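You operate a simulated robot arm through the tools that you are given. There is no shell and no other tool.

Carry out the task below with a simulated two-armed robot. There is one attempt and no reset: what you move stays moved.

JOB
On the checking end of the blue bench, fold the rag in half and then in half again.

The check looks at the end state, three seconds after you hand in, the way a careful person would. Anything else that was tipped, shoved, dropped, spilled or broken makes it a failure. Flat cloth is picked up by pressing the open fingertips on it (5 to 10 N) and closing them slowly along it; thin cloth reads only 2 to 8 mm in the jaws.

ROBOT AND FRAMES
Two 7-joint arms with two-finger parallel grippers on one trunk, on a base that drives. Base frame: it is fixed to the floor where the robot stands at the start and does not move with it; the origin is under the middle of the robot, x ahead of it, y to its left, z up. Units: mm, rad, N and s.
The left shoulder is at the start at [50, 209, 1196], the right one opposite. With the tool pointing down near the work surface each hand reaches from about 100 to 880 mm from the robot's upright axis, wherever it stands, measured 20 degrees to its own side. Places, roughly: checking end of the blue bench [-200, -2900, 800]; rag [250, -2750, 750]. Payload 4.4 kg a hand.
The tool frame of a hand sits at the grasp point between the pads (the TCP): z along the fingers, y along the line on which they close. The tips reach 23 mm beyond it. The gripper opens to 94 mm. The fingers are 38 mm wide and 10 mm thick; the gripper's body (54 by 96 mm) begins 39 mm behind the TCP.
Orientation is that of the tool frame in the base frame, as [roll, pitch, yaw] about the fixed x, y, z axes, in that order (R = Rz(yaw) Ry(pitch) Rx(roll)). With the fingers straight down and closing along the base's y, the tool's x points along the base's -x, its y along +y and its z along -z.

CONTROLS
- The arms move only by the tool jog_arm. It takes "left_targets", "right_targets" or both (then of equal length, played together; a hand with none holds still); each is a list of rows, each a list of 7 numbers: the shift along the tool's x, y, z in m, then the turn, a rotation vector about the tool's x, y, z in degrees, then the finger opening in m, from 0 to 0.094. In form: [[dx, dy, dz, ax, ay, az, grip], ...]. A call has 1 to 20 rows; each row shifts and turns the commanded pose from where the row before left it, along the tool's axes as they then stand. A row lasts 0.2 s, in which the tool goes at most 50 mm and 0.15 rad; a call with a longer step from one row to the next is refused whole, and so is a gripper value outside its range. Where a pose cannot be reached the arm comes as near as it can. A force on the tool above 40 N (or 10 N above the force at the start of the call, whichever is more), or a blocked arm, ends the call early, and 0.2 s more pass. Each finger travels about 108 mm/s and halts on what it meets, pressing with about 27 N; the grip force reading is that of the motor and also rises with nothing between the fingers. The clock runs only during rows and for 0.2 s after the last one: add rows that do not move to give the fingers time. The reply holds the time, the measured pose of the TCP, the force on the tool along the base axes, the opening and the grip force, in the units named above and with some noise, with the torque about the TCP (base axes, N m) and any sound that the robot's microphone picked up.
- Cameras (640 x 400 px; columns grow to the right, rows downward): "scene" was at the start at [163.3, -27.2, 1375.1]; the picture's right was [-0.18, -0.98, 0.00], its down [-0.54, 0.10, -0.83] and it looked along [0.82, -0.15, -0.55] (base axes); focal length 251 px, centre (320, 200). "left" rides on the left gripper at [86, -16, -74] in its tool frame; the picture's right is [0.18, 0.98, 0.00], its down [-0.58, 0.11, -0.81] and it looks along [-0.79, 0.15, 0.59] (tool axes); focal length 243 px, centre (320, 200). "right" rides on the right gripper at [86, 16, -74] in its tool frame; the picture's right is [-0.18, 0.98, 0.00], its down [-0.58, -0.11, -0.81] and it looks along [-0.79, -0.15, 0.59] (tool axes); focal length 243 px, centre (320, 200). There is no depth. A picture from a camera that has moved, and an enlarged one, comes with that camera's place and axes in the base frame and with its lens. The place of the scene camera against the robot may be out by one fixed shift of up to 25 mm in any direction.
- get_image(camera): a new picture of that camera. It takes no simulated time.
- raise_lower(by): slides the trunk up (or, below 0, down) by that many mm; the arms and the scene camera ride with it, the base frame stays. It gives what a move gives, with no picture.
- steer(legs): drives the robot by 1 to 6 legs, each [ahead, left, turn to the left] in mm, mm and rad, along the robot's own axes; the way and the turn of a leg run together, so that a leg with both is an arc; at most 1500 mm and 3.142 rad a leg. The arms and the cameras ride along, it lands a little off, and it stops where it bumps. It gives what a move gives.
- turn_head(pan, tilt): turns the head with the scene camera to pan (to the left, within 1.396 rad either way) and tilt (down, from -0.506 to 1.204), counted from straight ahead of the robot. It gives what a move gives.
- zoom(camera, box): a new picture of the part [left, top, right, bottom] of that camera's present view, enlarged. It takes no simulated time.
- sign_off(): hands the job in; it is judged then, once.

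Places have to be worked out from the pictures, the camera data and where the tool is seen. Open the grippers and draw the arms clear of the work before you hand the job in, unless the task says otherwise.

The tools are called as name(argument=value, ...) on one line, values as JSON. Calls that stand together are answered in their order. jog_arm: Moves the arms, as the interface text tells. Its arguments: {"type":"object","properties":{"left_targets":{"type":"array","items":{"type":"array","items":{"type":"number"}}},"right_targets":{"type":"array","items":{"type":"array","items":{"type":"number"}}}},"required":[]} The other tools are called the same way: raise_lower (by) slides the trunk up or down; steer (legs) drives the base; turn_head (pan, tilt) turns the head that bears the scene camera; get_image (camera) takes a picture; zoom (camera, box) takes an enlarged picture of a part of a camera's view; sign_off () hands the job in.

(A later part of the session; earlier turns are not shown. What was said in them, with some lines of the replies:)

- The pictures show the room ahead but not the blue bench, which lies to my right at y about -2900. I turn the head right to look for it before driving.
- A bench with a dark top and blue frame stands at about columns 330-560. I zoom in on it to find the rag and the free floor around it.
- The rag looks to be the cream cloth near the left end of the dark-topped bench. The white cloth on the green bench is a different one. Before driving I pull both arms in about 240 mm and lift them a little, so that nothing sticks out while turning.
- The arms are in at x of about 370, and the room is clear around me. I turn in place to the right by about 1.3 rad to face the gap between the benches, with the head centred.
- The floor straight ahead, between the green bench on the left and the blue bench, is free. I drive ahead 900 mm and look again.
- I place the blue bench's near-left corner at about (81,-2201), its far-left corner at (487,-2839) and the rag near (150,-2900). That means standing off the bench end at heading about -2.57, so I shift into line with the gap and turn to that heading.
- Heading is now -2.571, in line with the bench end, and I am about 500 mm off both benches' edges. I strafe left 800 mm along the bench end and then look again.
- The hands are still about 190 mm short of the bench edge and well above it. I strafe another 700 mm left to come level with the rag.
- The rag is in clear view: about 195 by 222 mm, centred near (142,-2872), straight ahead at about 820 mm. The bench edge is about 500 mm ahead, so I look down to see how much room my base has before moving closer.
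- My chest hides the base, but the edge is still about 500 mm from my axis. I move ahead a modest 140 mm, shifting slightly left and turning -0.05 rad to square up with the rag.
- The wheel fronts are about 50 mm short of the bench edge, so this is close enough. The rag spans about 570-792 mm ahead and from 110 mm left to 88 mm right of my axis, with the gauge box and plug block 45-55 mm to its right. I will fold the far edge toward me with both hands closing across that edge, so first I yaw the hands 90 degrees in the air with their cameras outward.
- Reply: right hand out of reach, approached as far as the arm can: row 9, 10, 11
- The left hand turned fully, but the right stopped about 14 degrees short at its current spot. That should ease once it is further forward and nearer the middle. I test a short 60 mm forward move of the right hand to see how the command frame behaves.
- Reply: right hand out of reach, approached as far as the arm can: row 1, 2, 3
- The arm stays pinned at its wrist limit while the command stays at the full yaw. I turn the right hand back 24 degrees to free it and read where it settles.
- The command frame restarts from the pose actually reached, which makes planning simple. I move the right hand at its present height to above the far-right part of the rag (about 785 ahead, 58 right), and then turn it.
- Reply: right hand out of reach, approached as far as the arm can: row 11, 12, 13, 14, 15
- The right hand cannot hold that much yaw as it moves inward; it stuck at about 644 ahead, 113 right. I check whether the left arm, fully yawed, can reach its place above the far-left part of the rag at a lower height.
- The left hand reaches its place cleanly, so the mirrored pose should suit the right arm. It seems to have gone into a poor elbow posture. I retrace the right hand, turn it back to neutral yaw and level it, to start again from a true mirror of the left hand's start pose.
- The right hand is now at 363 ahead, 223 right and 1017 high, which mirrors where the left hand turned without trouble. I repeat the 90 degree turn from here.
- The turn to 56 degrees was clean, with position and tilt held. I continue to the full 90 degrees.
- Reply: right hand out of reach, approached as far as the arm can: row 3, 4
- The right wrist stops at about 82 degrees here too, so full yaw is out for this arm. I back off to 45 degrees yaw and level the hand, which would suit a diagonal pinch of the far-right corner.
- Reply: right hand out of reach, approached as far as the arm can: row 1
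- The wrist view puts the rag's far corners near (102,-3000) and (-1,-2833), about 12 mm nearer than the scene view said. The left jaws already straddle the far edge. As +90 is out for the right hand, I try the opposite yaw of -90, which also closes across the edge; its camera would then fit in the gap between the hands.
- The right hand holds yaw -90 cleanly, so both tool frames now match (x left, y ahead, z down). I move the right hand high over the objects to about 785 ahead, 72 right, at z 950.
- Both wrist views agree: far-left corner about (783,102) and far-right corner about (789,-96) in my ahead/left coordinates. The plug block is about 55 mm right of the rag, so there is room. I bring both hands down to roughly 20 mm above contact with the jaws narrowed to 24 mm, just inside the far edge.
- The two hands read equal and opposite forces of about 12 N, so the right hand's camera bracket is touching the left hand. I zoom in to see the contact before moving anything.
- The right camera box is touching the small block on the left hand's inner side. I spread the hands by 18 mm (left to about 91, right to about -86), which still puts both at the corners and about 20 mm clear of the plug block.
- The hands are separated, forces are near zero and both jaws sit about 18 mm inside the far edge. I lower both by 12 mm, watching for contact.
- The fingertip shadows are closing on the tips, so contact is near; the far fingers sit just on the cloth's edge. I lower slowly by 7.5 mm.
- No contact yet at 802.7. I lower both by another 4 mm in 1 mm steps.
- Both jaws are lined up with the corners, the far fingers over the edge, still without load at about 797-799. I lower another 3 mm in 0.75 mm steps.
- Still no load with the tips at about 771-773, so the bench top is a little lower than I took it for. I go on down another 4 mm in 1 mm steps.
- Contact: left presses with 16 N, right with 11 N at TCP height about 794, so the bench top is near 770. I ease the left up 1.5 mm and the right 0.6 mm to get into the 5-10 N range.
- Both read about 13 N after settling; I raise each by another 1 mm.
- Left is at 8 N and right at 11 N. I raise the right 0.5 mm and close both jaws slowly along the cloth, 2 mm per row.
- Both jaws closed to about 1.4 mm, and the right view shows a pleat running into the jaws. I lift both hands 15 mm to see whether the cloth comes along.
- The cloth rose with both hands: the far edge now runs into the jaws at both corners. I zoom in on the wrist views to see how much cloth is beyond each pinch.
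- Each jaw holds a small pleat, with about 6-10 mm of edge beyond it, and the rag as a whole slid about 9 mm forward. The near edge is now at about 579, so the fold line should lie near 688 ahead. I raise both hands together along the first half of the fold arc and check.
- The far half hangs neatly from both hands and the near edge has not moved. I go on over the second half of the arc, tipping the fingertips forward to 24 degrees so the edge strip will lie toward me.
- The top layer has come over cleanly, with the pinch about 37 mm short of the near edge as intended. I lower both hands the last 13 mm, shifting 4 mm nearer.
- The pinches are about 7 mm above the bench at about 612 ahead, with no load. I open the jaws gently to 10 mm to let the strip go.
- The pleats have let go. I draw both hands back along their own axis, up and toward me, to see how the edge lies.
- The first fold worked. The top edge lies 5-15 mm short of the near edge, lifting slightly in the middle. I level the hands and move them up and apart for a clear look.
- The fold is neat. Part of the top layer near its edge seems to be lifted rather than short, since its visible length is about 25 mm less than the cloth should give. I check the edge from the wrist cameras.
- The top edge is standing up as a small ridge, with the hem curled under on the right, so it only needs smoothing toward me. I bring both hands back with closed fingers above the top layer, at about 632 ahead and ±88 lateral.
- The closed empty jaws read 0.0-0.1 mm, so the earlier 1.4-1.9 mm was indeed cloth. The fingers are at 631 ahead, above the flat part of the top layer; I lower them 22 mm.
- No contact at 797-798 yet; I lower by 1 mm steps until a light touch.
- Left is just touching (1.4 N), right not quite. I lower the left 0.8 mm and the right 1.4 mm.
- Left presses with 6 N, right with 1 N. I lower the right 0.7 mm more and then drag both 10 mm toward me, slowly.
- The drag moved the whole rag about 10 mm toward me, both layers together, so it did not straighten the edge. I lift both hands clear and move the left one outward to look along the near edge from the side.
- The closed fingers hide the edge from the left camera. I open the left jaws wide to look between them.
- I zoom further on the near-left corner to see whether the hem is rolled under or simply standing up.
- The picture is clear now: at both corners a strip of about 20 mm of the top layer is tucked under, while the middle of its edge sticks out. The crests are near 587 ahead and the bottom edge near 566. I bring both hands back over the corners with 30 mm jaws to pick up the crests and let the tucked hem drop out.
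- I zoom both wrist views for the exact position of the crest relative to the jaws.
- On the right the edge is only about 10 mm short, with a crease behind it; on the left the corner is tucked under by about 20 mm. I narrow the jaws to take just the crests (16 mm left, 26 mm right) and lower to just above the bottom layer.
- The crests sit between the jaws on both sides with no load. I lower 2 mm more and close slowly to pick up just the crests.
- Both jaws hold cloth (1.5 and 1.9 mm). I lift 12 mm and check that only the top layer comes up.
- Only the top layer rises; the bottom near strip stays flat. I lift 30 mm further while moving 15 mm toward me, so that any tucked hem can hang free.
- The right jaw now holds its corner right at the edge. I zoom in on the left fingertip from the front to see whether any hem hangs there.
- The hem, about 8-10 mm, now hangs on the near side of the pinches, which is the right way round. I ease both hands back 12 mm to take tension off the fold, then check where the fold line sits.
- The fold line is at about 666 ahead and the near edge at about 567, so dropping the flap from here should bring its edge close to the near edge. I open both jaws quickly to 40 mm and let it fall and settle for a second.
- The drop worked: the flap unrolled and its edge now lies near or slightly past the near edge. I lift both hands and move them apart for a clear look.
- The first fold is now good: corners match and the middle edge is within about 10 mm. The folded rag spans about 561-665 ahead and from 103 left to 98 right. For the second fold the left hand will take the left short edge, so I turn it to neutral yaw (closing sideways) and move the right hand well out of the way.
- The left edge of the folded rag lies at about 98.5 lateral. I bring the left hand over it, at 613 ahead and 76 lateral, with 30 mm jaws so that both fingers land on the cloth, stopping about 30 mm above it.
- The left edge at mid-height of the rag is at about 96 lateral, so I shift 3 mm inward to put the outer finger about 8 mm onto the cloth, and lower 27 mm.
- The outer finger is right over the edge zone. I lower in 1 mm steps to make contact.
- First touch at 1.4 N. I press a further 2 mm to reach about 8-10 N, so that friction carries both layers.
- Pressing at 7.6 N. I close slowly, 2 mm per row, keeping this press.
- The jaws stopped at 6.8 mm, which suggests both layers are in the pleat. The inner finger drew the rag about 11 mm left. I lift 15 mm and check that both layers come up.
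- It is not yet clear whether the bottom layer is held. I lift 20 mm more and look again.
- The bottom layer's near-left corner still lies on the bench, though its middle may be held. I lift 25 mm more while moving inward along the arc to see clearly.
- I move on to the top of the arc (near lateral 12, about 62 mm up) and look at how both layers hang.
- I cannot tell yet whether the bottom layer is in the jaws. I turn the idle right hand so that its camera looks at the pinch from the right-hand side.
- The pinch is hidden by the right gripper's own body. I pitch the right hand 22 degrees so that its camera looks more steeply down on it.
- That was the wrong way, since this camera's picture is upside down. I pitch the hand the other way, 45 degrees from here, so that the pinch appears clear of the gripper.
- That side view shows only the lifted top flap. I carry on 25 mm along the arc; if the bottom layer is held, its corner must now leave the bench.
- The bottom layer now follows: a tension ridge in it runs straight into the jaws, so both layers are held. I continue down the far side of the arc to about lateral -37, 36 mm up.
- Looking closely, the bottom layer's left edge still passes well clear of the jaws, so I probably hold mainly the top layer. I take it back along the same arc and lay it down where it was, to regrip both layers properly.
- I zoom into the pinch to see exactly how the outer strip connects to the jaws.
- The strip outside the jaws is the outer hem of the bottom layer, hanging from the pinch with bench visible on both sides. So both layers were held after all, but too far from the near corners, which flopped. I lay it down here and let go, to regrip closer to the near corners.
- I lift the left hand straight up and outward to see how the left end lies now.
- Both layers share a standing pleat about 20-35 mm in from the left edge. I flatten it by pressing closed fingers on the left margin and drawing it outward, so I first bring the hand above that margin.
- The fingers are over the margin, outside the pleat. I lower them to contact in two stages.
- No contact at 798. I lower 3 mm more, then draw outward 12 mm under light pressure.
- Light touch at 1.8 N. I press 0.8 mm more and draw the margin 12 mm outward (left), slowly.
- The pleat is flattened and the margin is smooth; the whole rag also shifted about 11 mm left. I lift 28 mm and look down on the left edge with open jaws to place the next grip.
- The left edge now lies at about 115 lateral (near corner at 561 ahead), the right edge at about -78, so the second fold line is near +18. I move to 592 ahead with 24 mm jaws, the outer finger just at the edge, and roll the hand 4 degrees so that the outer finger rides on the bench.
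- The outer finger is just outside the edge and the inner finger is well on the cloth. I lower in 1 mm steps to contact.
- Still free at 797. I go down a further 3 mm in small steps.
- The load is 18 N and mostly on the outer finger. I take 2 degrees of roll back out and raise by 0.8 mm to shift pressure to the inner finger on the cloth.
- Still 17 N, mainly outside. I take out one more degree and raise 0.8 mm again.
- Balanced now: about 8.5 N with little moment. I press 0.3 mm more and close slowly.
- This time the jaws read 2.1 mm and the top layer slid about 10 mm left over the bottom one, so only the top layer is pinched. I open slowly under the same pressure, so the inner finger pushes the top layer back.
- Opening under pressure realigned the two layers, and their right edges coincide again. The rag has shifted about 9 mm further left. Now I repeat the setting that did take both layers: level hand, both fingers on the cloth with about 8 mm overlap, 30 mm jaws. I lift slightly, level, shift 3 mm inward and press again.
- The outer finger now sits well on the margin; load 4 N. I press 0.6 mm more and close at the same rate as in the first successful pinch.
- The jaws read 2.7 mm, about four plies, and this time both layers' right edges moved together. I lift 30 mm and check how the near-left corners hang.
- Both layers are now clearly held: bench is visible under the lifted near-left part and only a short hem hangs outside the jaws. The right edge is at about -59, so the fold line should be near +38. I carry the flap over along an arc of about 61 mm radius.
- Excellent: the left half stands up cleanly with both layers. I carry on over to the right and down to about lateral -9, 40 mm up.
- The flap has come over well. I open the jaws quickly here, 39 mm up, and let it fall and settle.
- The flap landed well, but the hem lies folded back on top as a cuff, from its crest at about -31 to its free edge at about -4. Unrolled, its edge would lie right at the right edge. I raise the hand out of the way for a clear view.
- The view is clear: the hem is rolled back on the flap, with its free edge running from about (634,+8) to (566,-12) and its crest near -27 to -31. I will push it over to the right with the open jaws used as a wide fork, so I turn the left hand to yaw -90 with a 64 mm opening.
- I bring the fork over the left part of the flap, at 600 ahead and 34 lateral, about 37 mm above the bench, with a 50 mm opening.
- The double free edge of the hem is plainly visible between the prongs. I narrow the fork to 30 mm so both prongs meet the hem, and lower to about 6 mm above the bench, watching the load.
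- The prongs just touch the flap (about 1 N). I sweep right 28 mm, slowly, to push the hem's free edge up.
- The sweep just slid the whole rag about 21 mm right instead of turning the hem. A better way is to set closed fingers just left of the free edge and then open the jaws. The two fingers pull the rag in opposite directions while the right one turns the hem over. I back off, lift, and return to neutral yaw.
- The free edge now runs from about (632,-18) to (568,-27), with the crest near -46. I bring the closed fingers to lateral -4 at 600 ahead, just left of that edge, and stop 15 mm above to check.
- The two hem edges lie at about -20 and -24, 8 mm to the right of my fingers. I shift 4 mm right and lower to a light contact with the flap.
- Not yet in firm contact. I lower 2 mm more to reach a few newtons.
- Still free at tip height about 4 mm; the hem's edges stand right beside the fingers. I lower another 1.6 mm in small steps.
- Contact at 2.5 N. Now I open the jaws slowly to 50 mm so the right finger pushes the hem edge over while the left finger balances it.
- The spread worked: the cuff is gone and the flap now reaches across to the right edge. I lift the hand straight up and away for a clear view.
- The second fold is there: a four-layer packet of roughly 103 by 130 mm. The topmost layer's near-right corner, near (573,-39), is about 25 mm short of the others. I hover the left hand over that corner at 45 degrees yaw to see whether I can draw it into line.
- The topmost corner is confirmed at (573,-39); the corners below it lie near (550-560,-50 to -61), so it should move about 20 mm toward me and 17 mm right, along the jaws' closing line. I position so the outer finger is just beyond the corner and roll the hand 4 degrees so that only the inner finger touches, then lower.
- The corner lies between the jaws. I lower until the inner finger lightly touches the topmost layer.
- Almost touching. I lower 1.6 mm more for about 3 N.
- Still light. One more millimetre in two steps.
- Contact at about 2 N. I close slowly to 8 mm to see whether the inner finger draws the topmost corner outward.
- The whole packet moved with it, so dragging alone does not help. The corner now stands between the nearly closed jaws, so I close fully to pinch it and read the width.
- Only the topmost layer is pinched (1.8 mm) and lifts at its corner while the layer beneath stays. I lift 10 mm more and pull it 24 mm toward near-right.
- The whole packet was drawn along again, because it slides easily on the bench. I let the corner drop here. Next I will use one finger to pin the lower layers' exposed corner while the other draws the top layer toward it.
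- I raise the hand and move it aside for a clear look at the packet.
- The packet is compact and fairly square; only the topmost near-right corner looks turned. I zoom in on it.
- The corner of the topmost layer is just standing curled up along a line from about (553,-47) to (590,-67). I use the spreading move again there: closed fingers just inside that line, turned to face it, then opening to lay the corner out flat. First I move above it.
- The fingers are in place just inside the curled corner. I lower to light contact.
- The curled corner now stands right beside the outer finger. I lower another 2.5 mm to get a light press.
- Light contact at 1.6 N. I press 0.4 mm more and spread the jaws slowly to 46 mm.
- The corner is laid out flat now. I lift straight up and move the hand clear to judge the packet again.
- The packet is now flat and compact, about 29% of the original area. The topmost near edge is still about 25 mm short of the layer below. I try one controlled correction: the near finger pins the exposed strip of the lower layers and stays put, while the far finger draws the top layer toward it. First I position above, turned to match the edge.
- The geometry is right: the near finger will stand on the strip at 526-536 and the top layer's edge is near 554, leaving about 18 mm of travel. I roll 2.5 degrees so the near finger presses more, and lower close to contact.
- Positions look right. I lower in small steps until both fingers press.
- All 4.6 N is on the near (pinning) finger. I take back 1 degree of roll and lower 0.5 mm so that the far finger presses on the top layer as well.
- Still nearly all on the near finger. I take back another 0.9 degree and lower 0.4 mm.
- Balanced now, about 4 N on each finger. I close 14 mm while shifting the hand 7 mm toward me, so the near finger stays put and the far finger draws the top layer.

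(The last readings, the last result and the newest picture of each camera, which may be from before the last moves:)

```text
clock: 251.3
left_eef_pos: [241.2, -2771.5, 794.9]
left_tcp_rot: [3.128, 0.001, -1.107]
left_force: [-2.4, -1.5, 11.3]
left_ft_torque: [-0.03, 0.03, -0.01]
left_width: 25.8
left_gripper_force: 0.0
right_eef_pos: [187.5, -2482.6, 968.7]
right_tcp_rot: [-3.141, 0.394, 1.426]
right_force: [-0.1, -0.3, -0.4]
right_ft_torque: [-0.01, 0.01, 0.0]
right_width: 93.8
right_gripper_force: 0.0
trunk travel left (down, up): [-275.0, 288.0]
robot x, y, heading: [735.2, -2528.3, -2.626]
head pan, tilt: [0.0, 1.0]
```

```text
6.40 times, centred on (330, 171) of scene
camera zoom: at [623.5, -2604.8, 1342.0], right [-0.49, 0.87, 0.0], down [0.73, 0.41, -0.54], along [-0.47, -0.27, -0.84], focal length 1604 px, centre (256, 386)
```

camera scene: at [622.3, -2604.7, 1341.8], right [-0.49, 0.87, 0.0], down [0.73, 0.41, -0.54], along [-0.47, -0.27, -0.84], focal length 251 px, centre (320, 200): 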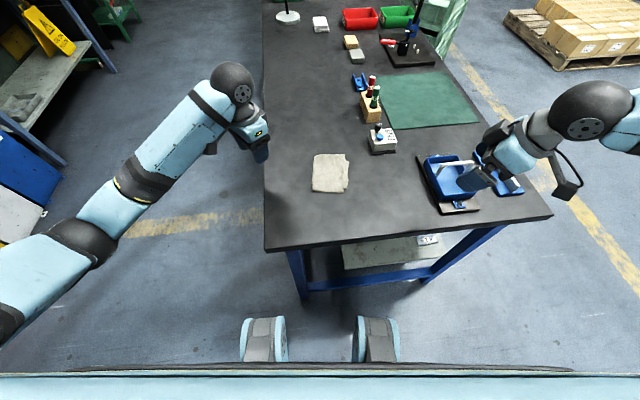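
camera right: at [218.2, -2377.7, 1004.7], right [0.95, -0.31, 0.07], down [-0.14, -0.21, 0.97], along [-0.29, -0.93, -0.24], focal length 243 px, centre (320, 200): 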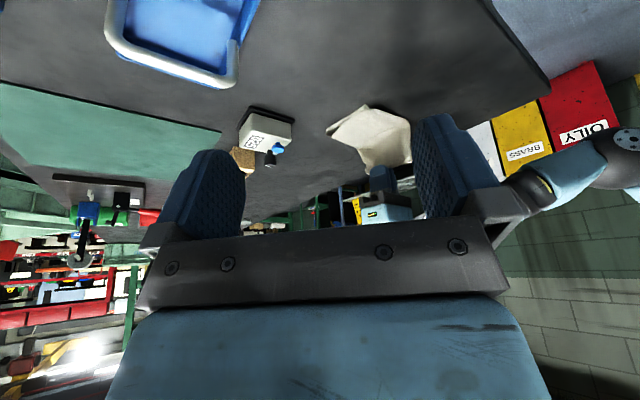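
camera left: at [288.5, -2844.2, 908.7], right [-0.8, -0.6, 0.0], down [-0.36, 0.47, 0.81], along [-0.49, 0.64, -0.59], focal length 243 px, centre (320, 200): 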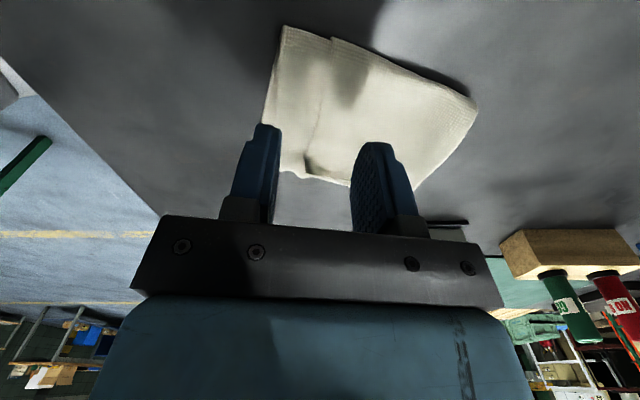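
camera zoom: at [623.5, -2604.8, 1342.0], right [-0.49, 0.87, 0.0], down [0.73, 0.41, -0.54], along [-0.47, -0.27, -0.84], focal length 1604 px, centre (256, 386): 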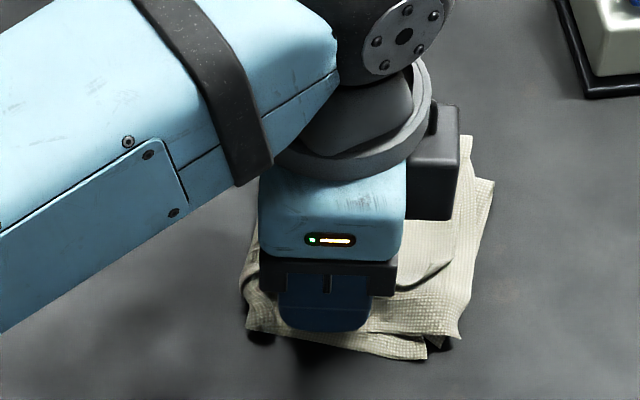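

The lower layers buckled between the fingers, so this is not helping. I reverse the motion exactly to spread it flat again, going slightly further open to iron it out.

jog_arm(left_targets=[[0, 0.001, 0, 0, 0, 0, 0.028], [0, 0.001, 0, 0, 0, 0, 0.03], [0, 0.001, 0, 0, 0, 0, 0.032], [0, 0.001, 0, 0, 0, 0, 0.034], [0, 0.001, 0, 0, 0, 0, 0.036], [0, 0.001, 0, 0, 0, 0, 0.038], [0, 0.001, 0, 0, 0, 0, 0.04], [0, 0, 0, 0, 0, 0, 0.042], [0, 0, 0, 0, 0, 0, 0.044], [0, 0, 0, 0, 0, 0, 0.046], [0, 0, 0, 0, 0, 0, 0.046]])

zoom(camera="left", box=[180, 60, 480, 230])

```text
clock: 253.7
left_eef_pos: [234.9, -2773.6, 795.8]
left_tcp_rot: [3.13, 0.0, -1.106]
left_force: [-1.5, -0.2, 11.3]
left_ft_torque: [0.04, -0.09, -0.01]
left_width: 44.1
left_gripper_force: 0.0
right_eef_pos: [185.4, -2483.0, 970.3]
right_tcp_rot: [-3.139, 0.394, 1.425]
right_force: [1.2, 0.2, 0.7]
right_ft_torque: [0.01, -0.01, 0.03]
right_width: 93.8
right_gripper_force: 0.0
trunk travel left (down, up): [-275.0, 288.0]
robot x, y, heading: [730.9, -2525.6, -2.627]
head pan, tilt: [0.0, 1.0]
```

```text
2.13 times, centred on (330, 145) of left
camera zoom: at [289.1, -2844.0, 869.4], right [-0.8, -0.6, 0.01], down [-0.35, 0.48, 0.81], along [-0.49, 0.64, -0.59], focal length 518 px, centre (299, 317)
```

zoom: 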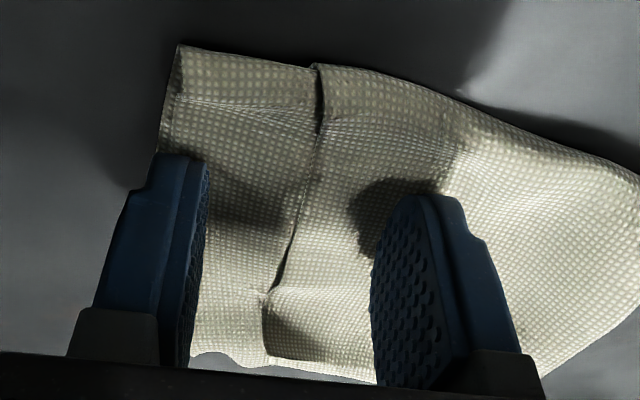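

The spread restored it flat. I lift straight up and withdraw the hand to look at the result.

jog_arm(left_targets=[[0, 0, -0.005, 0, 0, 0, 0.046], [0, 0, -0.012, 0, 0, 0, 0.046], [0, 0, -0.02, 0.6, 0, 0, 0.046], [0, 0, -0.025, 0, 0, 0, 0.046], [0.02, 0, -0.025, 0, 0, 0, 0.046], [0.035, 0, -0.01, 0, 0, 0, 0.046], [0.035, 0, 0, 0, 0, 0, 0.046], [0.035, 0, 0, 0, 0, 0, 0.046], [0.035, 0, 0, 0, 0, 0, 0.046], [0.035, 0, 0, 0, 0, 0, 0.046], [0.02, 0, 0, 0, 0, 0, 0.046], [0, 0, 0, 0, 0, 0, 0.046]])

zoom(camera="scene", box=[290, 150, 370, 200])

zoom(camera="right", box=[290, 60, 440, 160])

get_image(camera="left")

```text
clock: 256.3
left_eef_pos: [333.7, -2966.5, 891.8]
left_tcp_rot: [3.141, 0.0, -1.109]
left_force: [0.2, -0.4, -0.5]
left_ft_torque: [0.03, 0.01, -0.01]
left_width: 46.3
left_gripper_force: 0.2
right_eef_pos: [186.0, -2483.0, 968.9]
right_tcp_rot: [3.141, 0.393, 1.426]
right_force: [0.6, -0.3, -0.1]
right_ft_torque: [0.01, -0.03, 0.02]
right_width: 94.0
right_gripper_force: 0.0
trunk travel left (down, up): [-275.0, 288.0]
robot x, y, heading: [730.7, -2527.2, -2.626]
head pan, tilt: [0.0, 1.0]
```

```text
8.00 times, centred on (330, 175) of scene
camera zoom: at [622.6, -2605.1, 1341.8], right [-0.49, 0.87, 0.0], down [0.73, 0.41, -0.54], along [-0.47, -0.27, -0.84], focal length 2005 px, centre (240, 400)
```

zoom: 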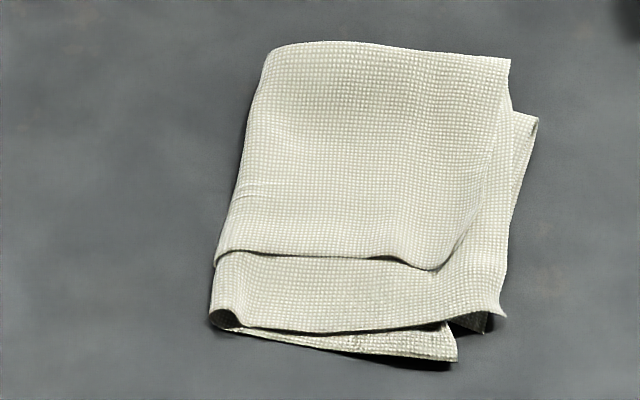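

```text
4.00 times, centred on (365, 110) of right
camera zoom: at [218.2, -2377.6, 1004.9], right [0.95, -0.31, 0.07], down [-0.14, -0.21, 0.97], along [-0.29, -0.93, -0.24], focal length 970 px, centre (140, 560)
```

zoom: 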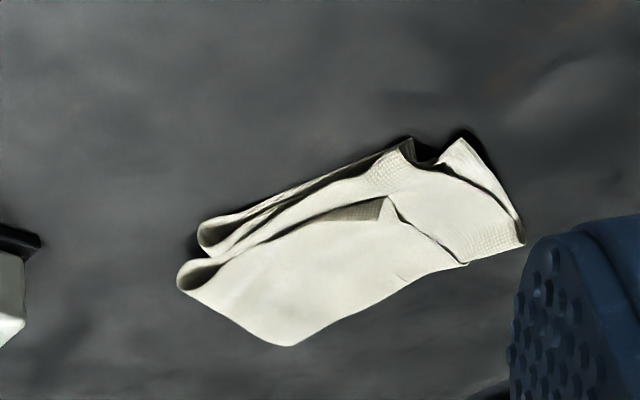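

```text
taken
camera left: at [385.5, -3036.2, 965.9], right [-0.8, -0.6, 0.0], down [-0.36, 0.47, 0.81], along [-0.49, 0.64, -0.59], focal length 243 px, centre (320, 200)
```

left: 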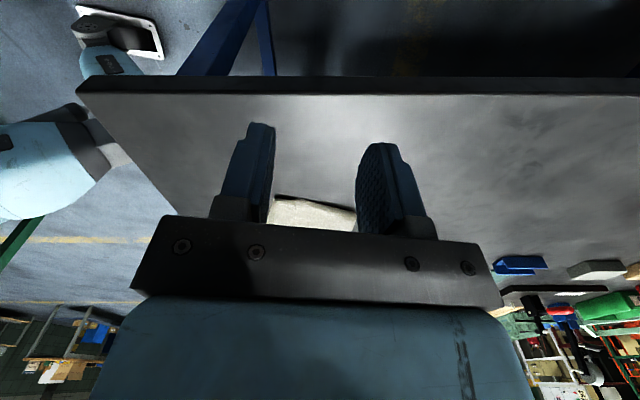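

The packet is as it was: flat, four layers, square enough, and nothing else on the bench has moved. I stop correcting here. I open both grippers and draw both arms up and back, clear of the bench work.

jog_arm(left_targets=[[0, 0, -0.012, 0, 0, 0, 0.06], [0, -0.01, -0.012, 0, 0, 0, 0.08], [0, -0.02, -0.012, 0, 0, 0, 0.094], [0, -0.022, -0.012, 0, 0, 0, 0.094], [0.004, -0.022, -0.012, 0, 0, 0, 0.094], [0.004, -0.022, -0.012, 0, 0, 0, 0.094], [0.004, -0.022, -0.012, 0, 0, 0, 0.094], [0.004, -0.022, -0.012, 0, 0, 0, 0.094], [0.004, -0.022, -0.01, 0, 0, 0, 0.094], [0.004, -0.022, -0.01, 0, 0, 0, 0.094], [0, 0, 0, 0, 0, 0, 0.094]], right_targets=[[0, 0, -0.01, 0, 7.5, 0, 0.094], [0, 0, -0.01, 0, 7.5, 0, 0.094], [0, 0, -0.01, 0, 7.5, 0, 0.094], [0.005, 0.0065, -0.008, 0, 0, 0, 0.094], [0.006, 0.008, -0.008, 0, 0, 0, 0.094], [0.008, 0.01, -0.005, 0, 0, 0, 0.094], [0.008, 0.01, -0.005, 0, 0, 0, 0.094], [0.008, 0.01, -0.005, 0, 0, 0, 0.094], [0.008, 0.01, 0, 0, 0, 0, 0.094], [0.008, 0.01, 0, 0, 0, 0, 0.094], [0, 0, 0, 0, 0, 0, 0.094]])

get_image(camera="scene")

zoom(camera="scene", box=[260, 60, 480, 210])

```text
clock: 258.7
left_eef_pos: [504.9, -2905.2, 1007.2]
left_tcp_rot: [-3.141, 0.0, -1.108]
left_force: [0.7, -0.3, -0.1]
left_ft_torque: [-0.02, -0.04, -0.01]
left_width: 94.0
left_gripper_force: 0.1
right_eef_pos: [257.1, -2434.1, 1028.7]
right_tcp_rot: [3.141, 0.0, 1.426]
right_force: [-0.6, -0.2, -0.4]
right_ft_torque: [-0.03, 0.0, -0.03]
right_width: 94.0
right_gripper_force: 0.0
trunk travel left (down, up): [-275.0, 288.0]
robot x, y, heading: [734.5, -2526.2, -2.626]
head pan, tilt: [0.0, 1.0]
```

```text
taken
camera scene: at [622.2, -2605.4, 1341.8], right [-0.49, 0.87, 0.0], down [0.73, 0.41, -0.54], along [-0.47, -0.27, -0.84], focal length 251 px, centre (320, 200)
```

scene: 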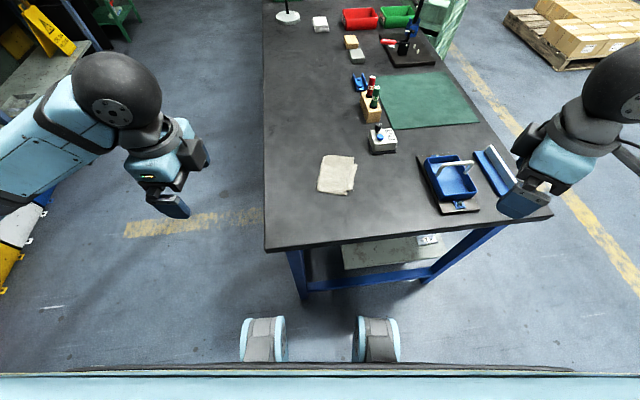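

```text
2.67 times, centred on (370, 135) of scene
camera zoom: at [622.2, -2605.4, 1341.8], right [-0.49, 0.87, 0.0], down [0.73, 0.41, -0.54], along [-0.47, -0.27, -0.84], focal length 668 px, centre (187, 373)
```

zoom: 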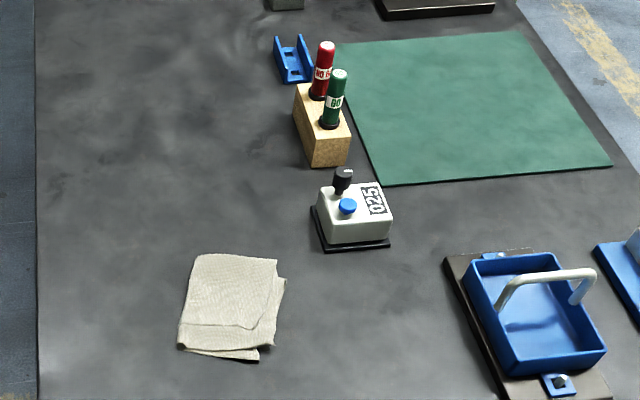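

The final view shows the rag folded to a flat four-layer packet of roughly a quarter of its size on the checking end of the blue bench. The gauge box, plug block, mat and trays stand where they were. Both grippers are open and clear, so I hand the job in.

sign_off()

```text
The job is handed in.
```

I folded the rag in half and then in half again. It now lies as a flat four-layer packet on the checking end of the blue bench. I handed the job in; no pass or fail result has come back yet.

- **Size:** The packet is about 135 × 105 mm and covers roughly 29% of the rag's original area. A perfect quarter fold would be 25%.
- **Edges:** They are not perfectly aligned. The top layer's near edge stops about 25 mm short of the layer below. The flap's far edge overhangs by about 20 mm at the right. I tried several times to correct this, without success.
- **Position:** The rag slid a little during the work, so the packet now sits up to about 60 mm closer to the bench end and is turned slightly.
- **Surroundings:** Nothing else on the bench appears moved or tipped in the last picture. The two hands touched each other lightly once, in the air, early on. Both grippers are open and drawn back clear of the work.
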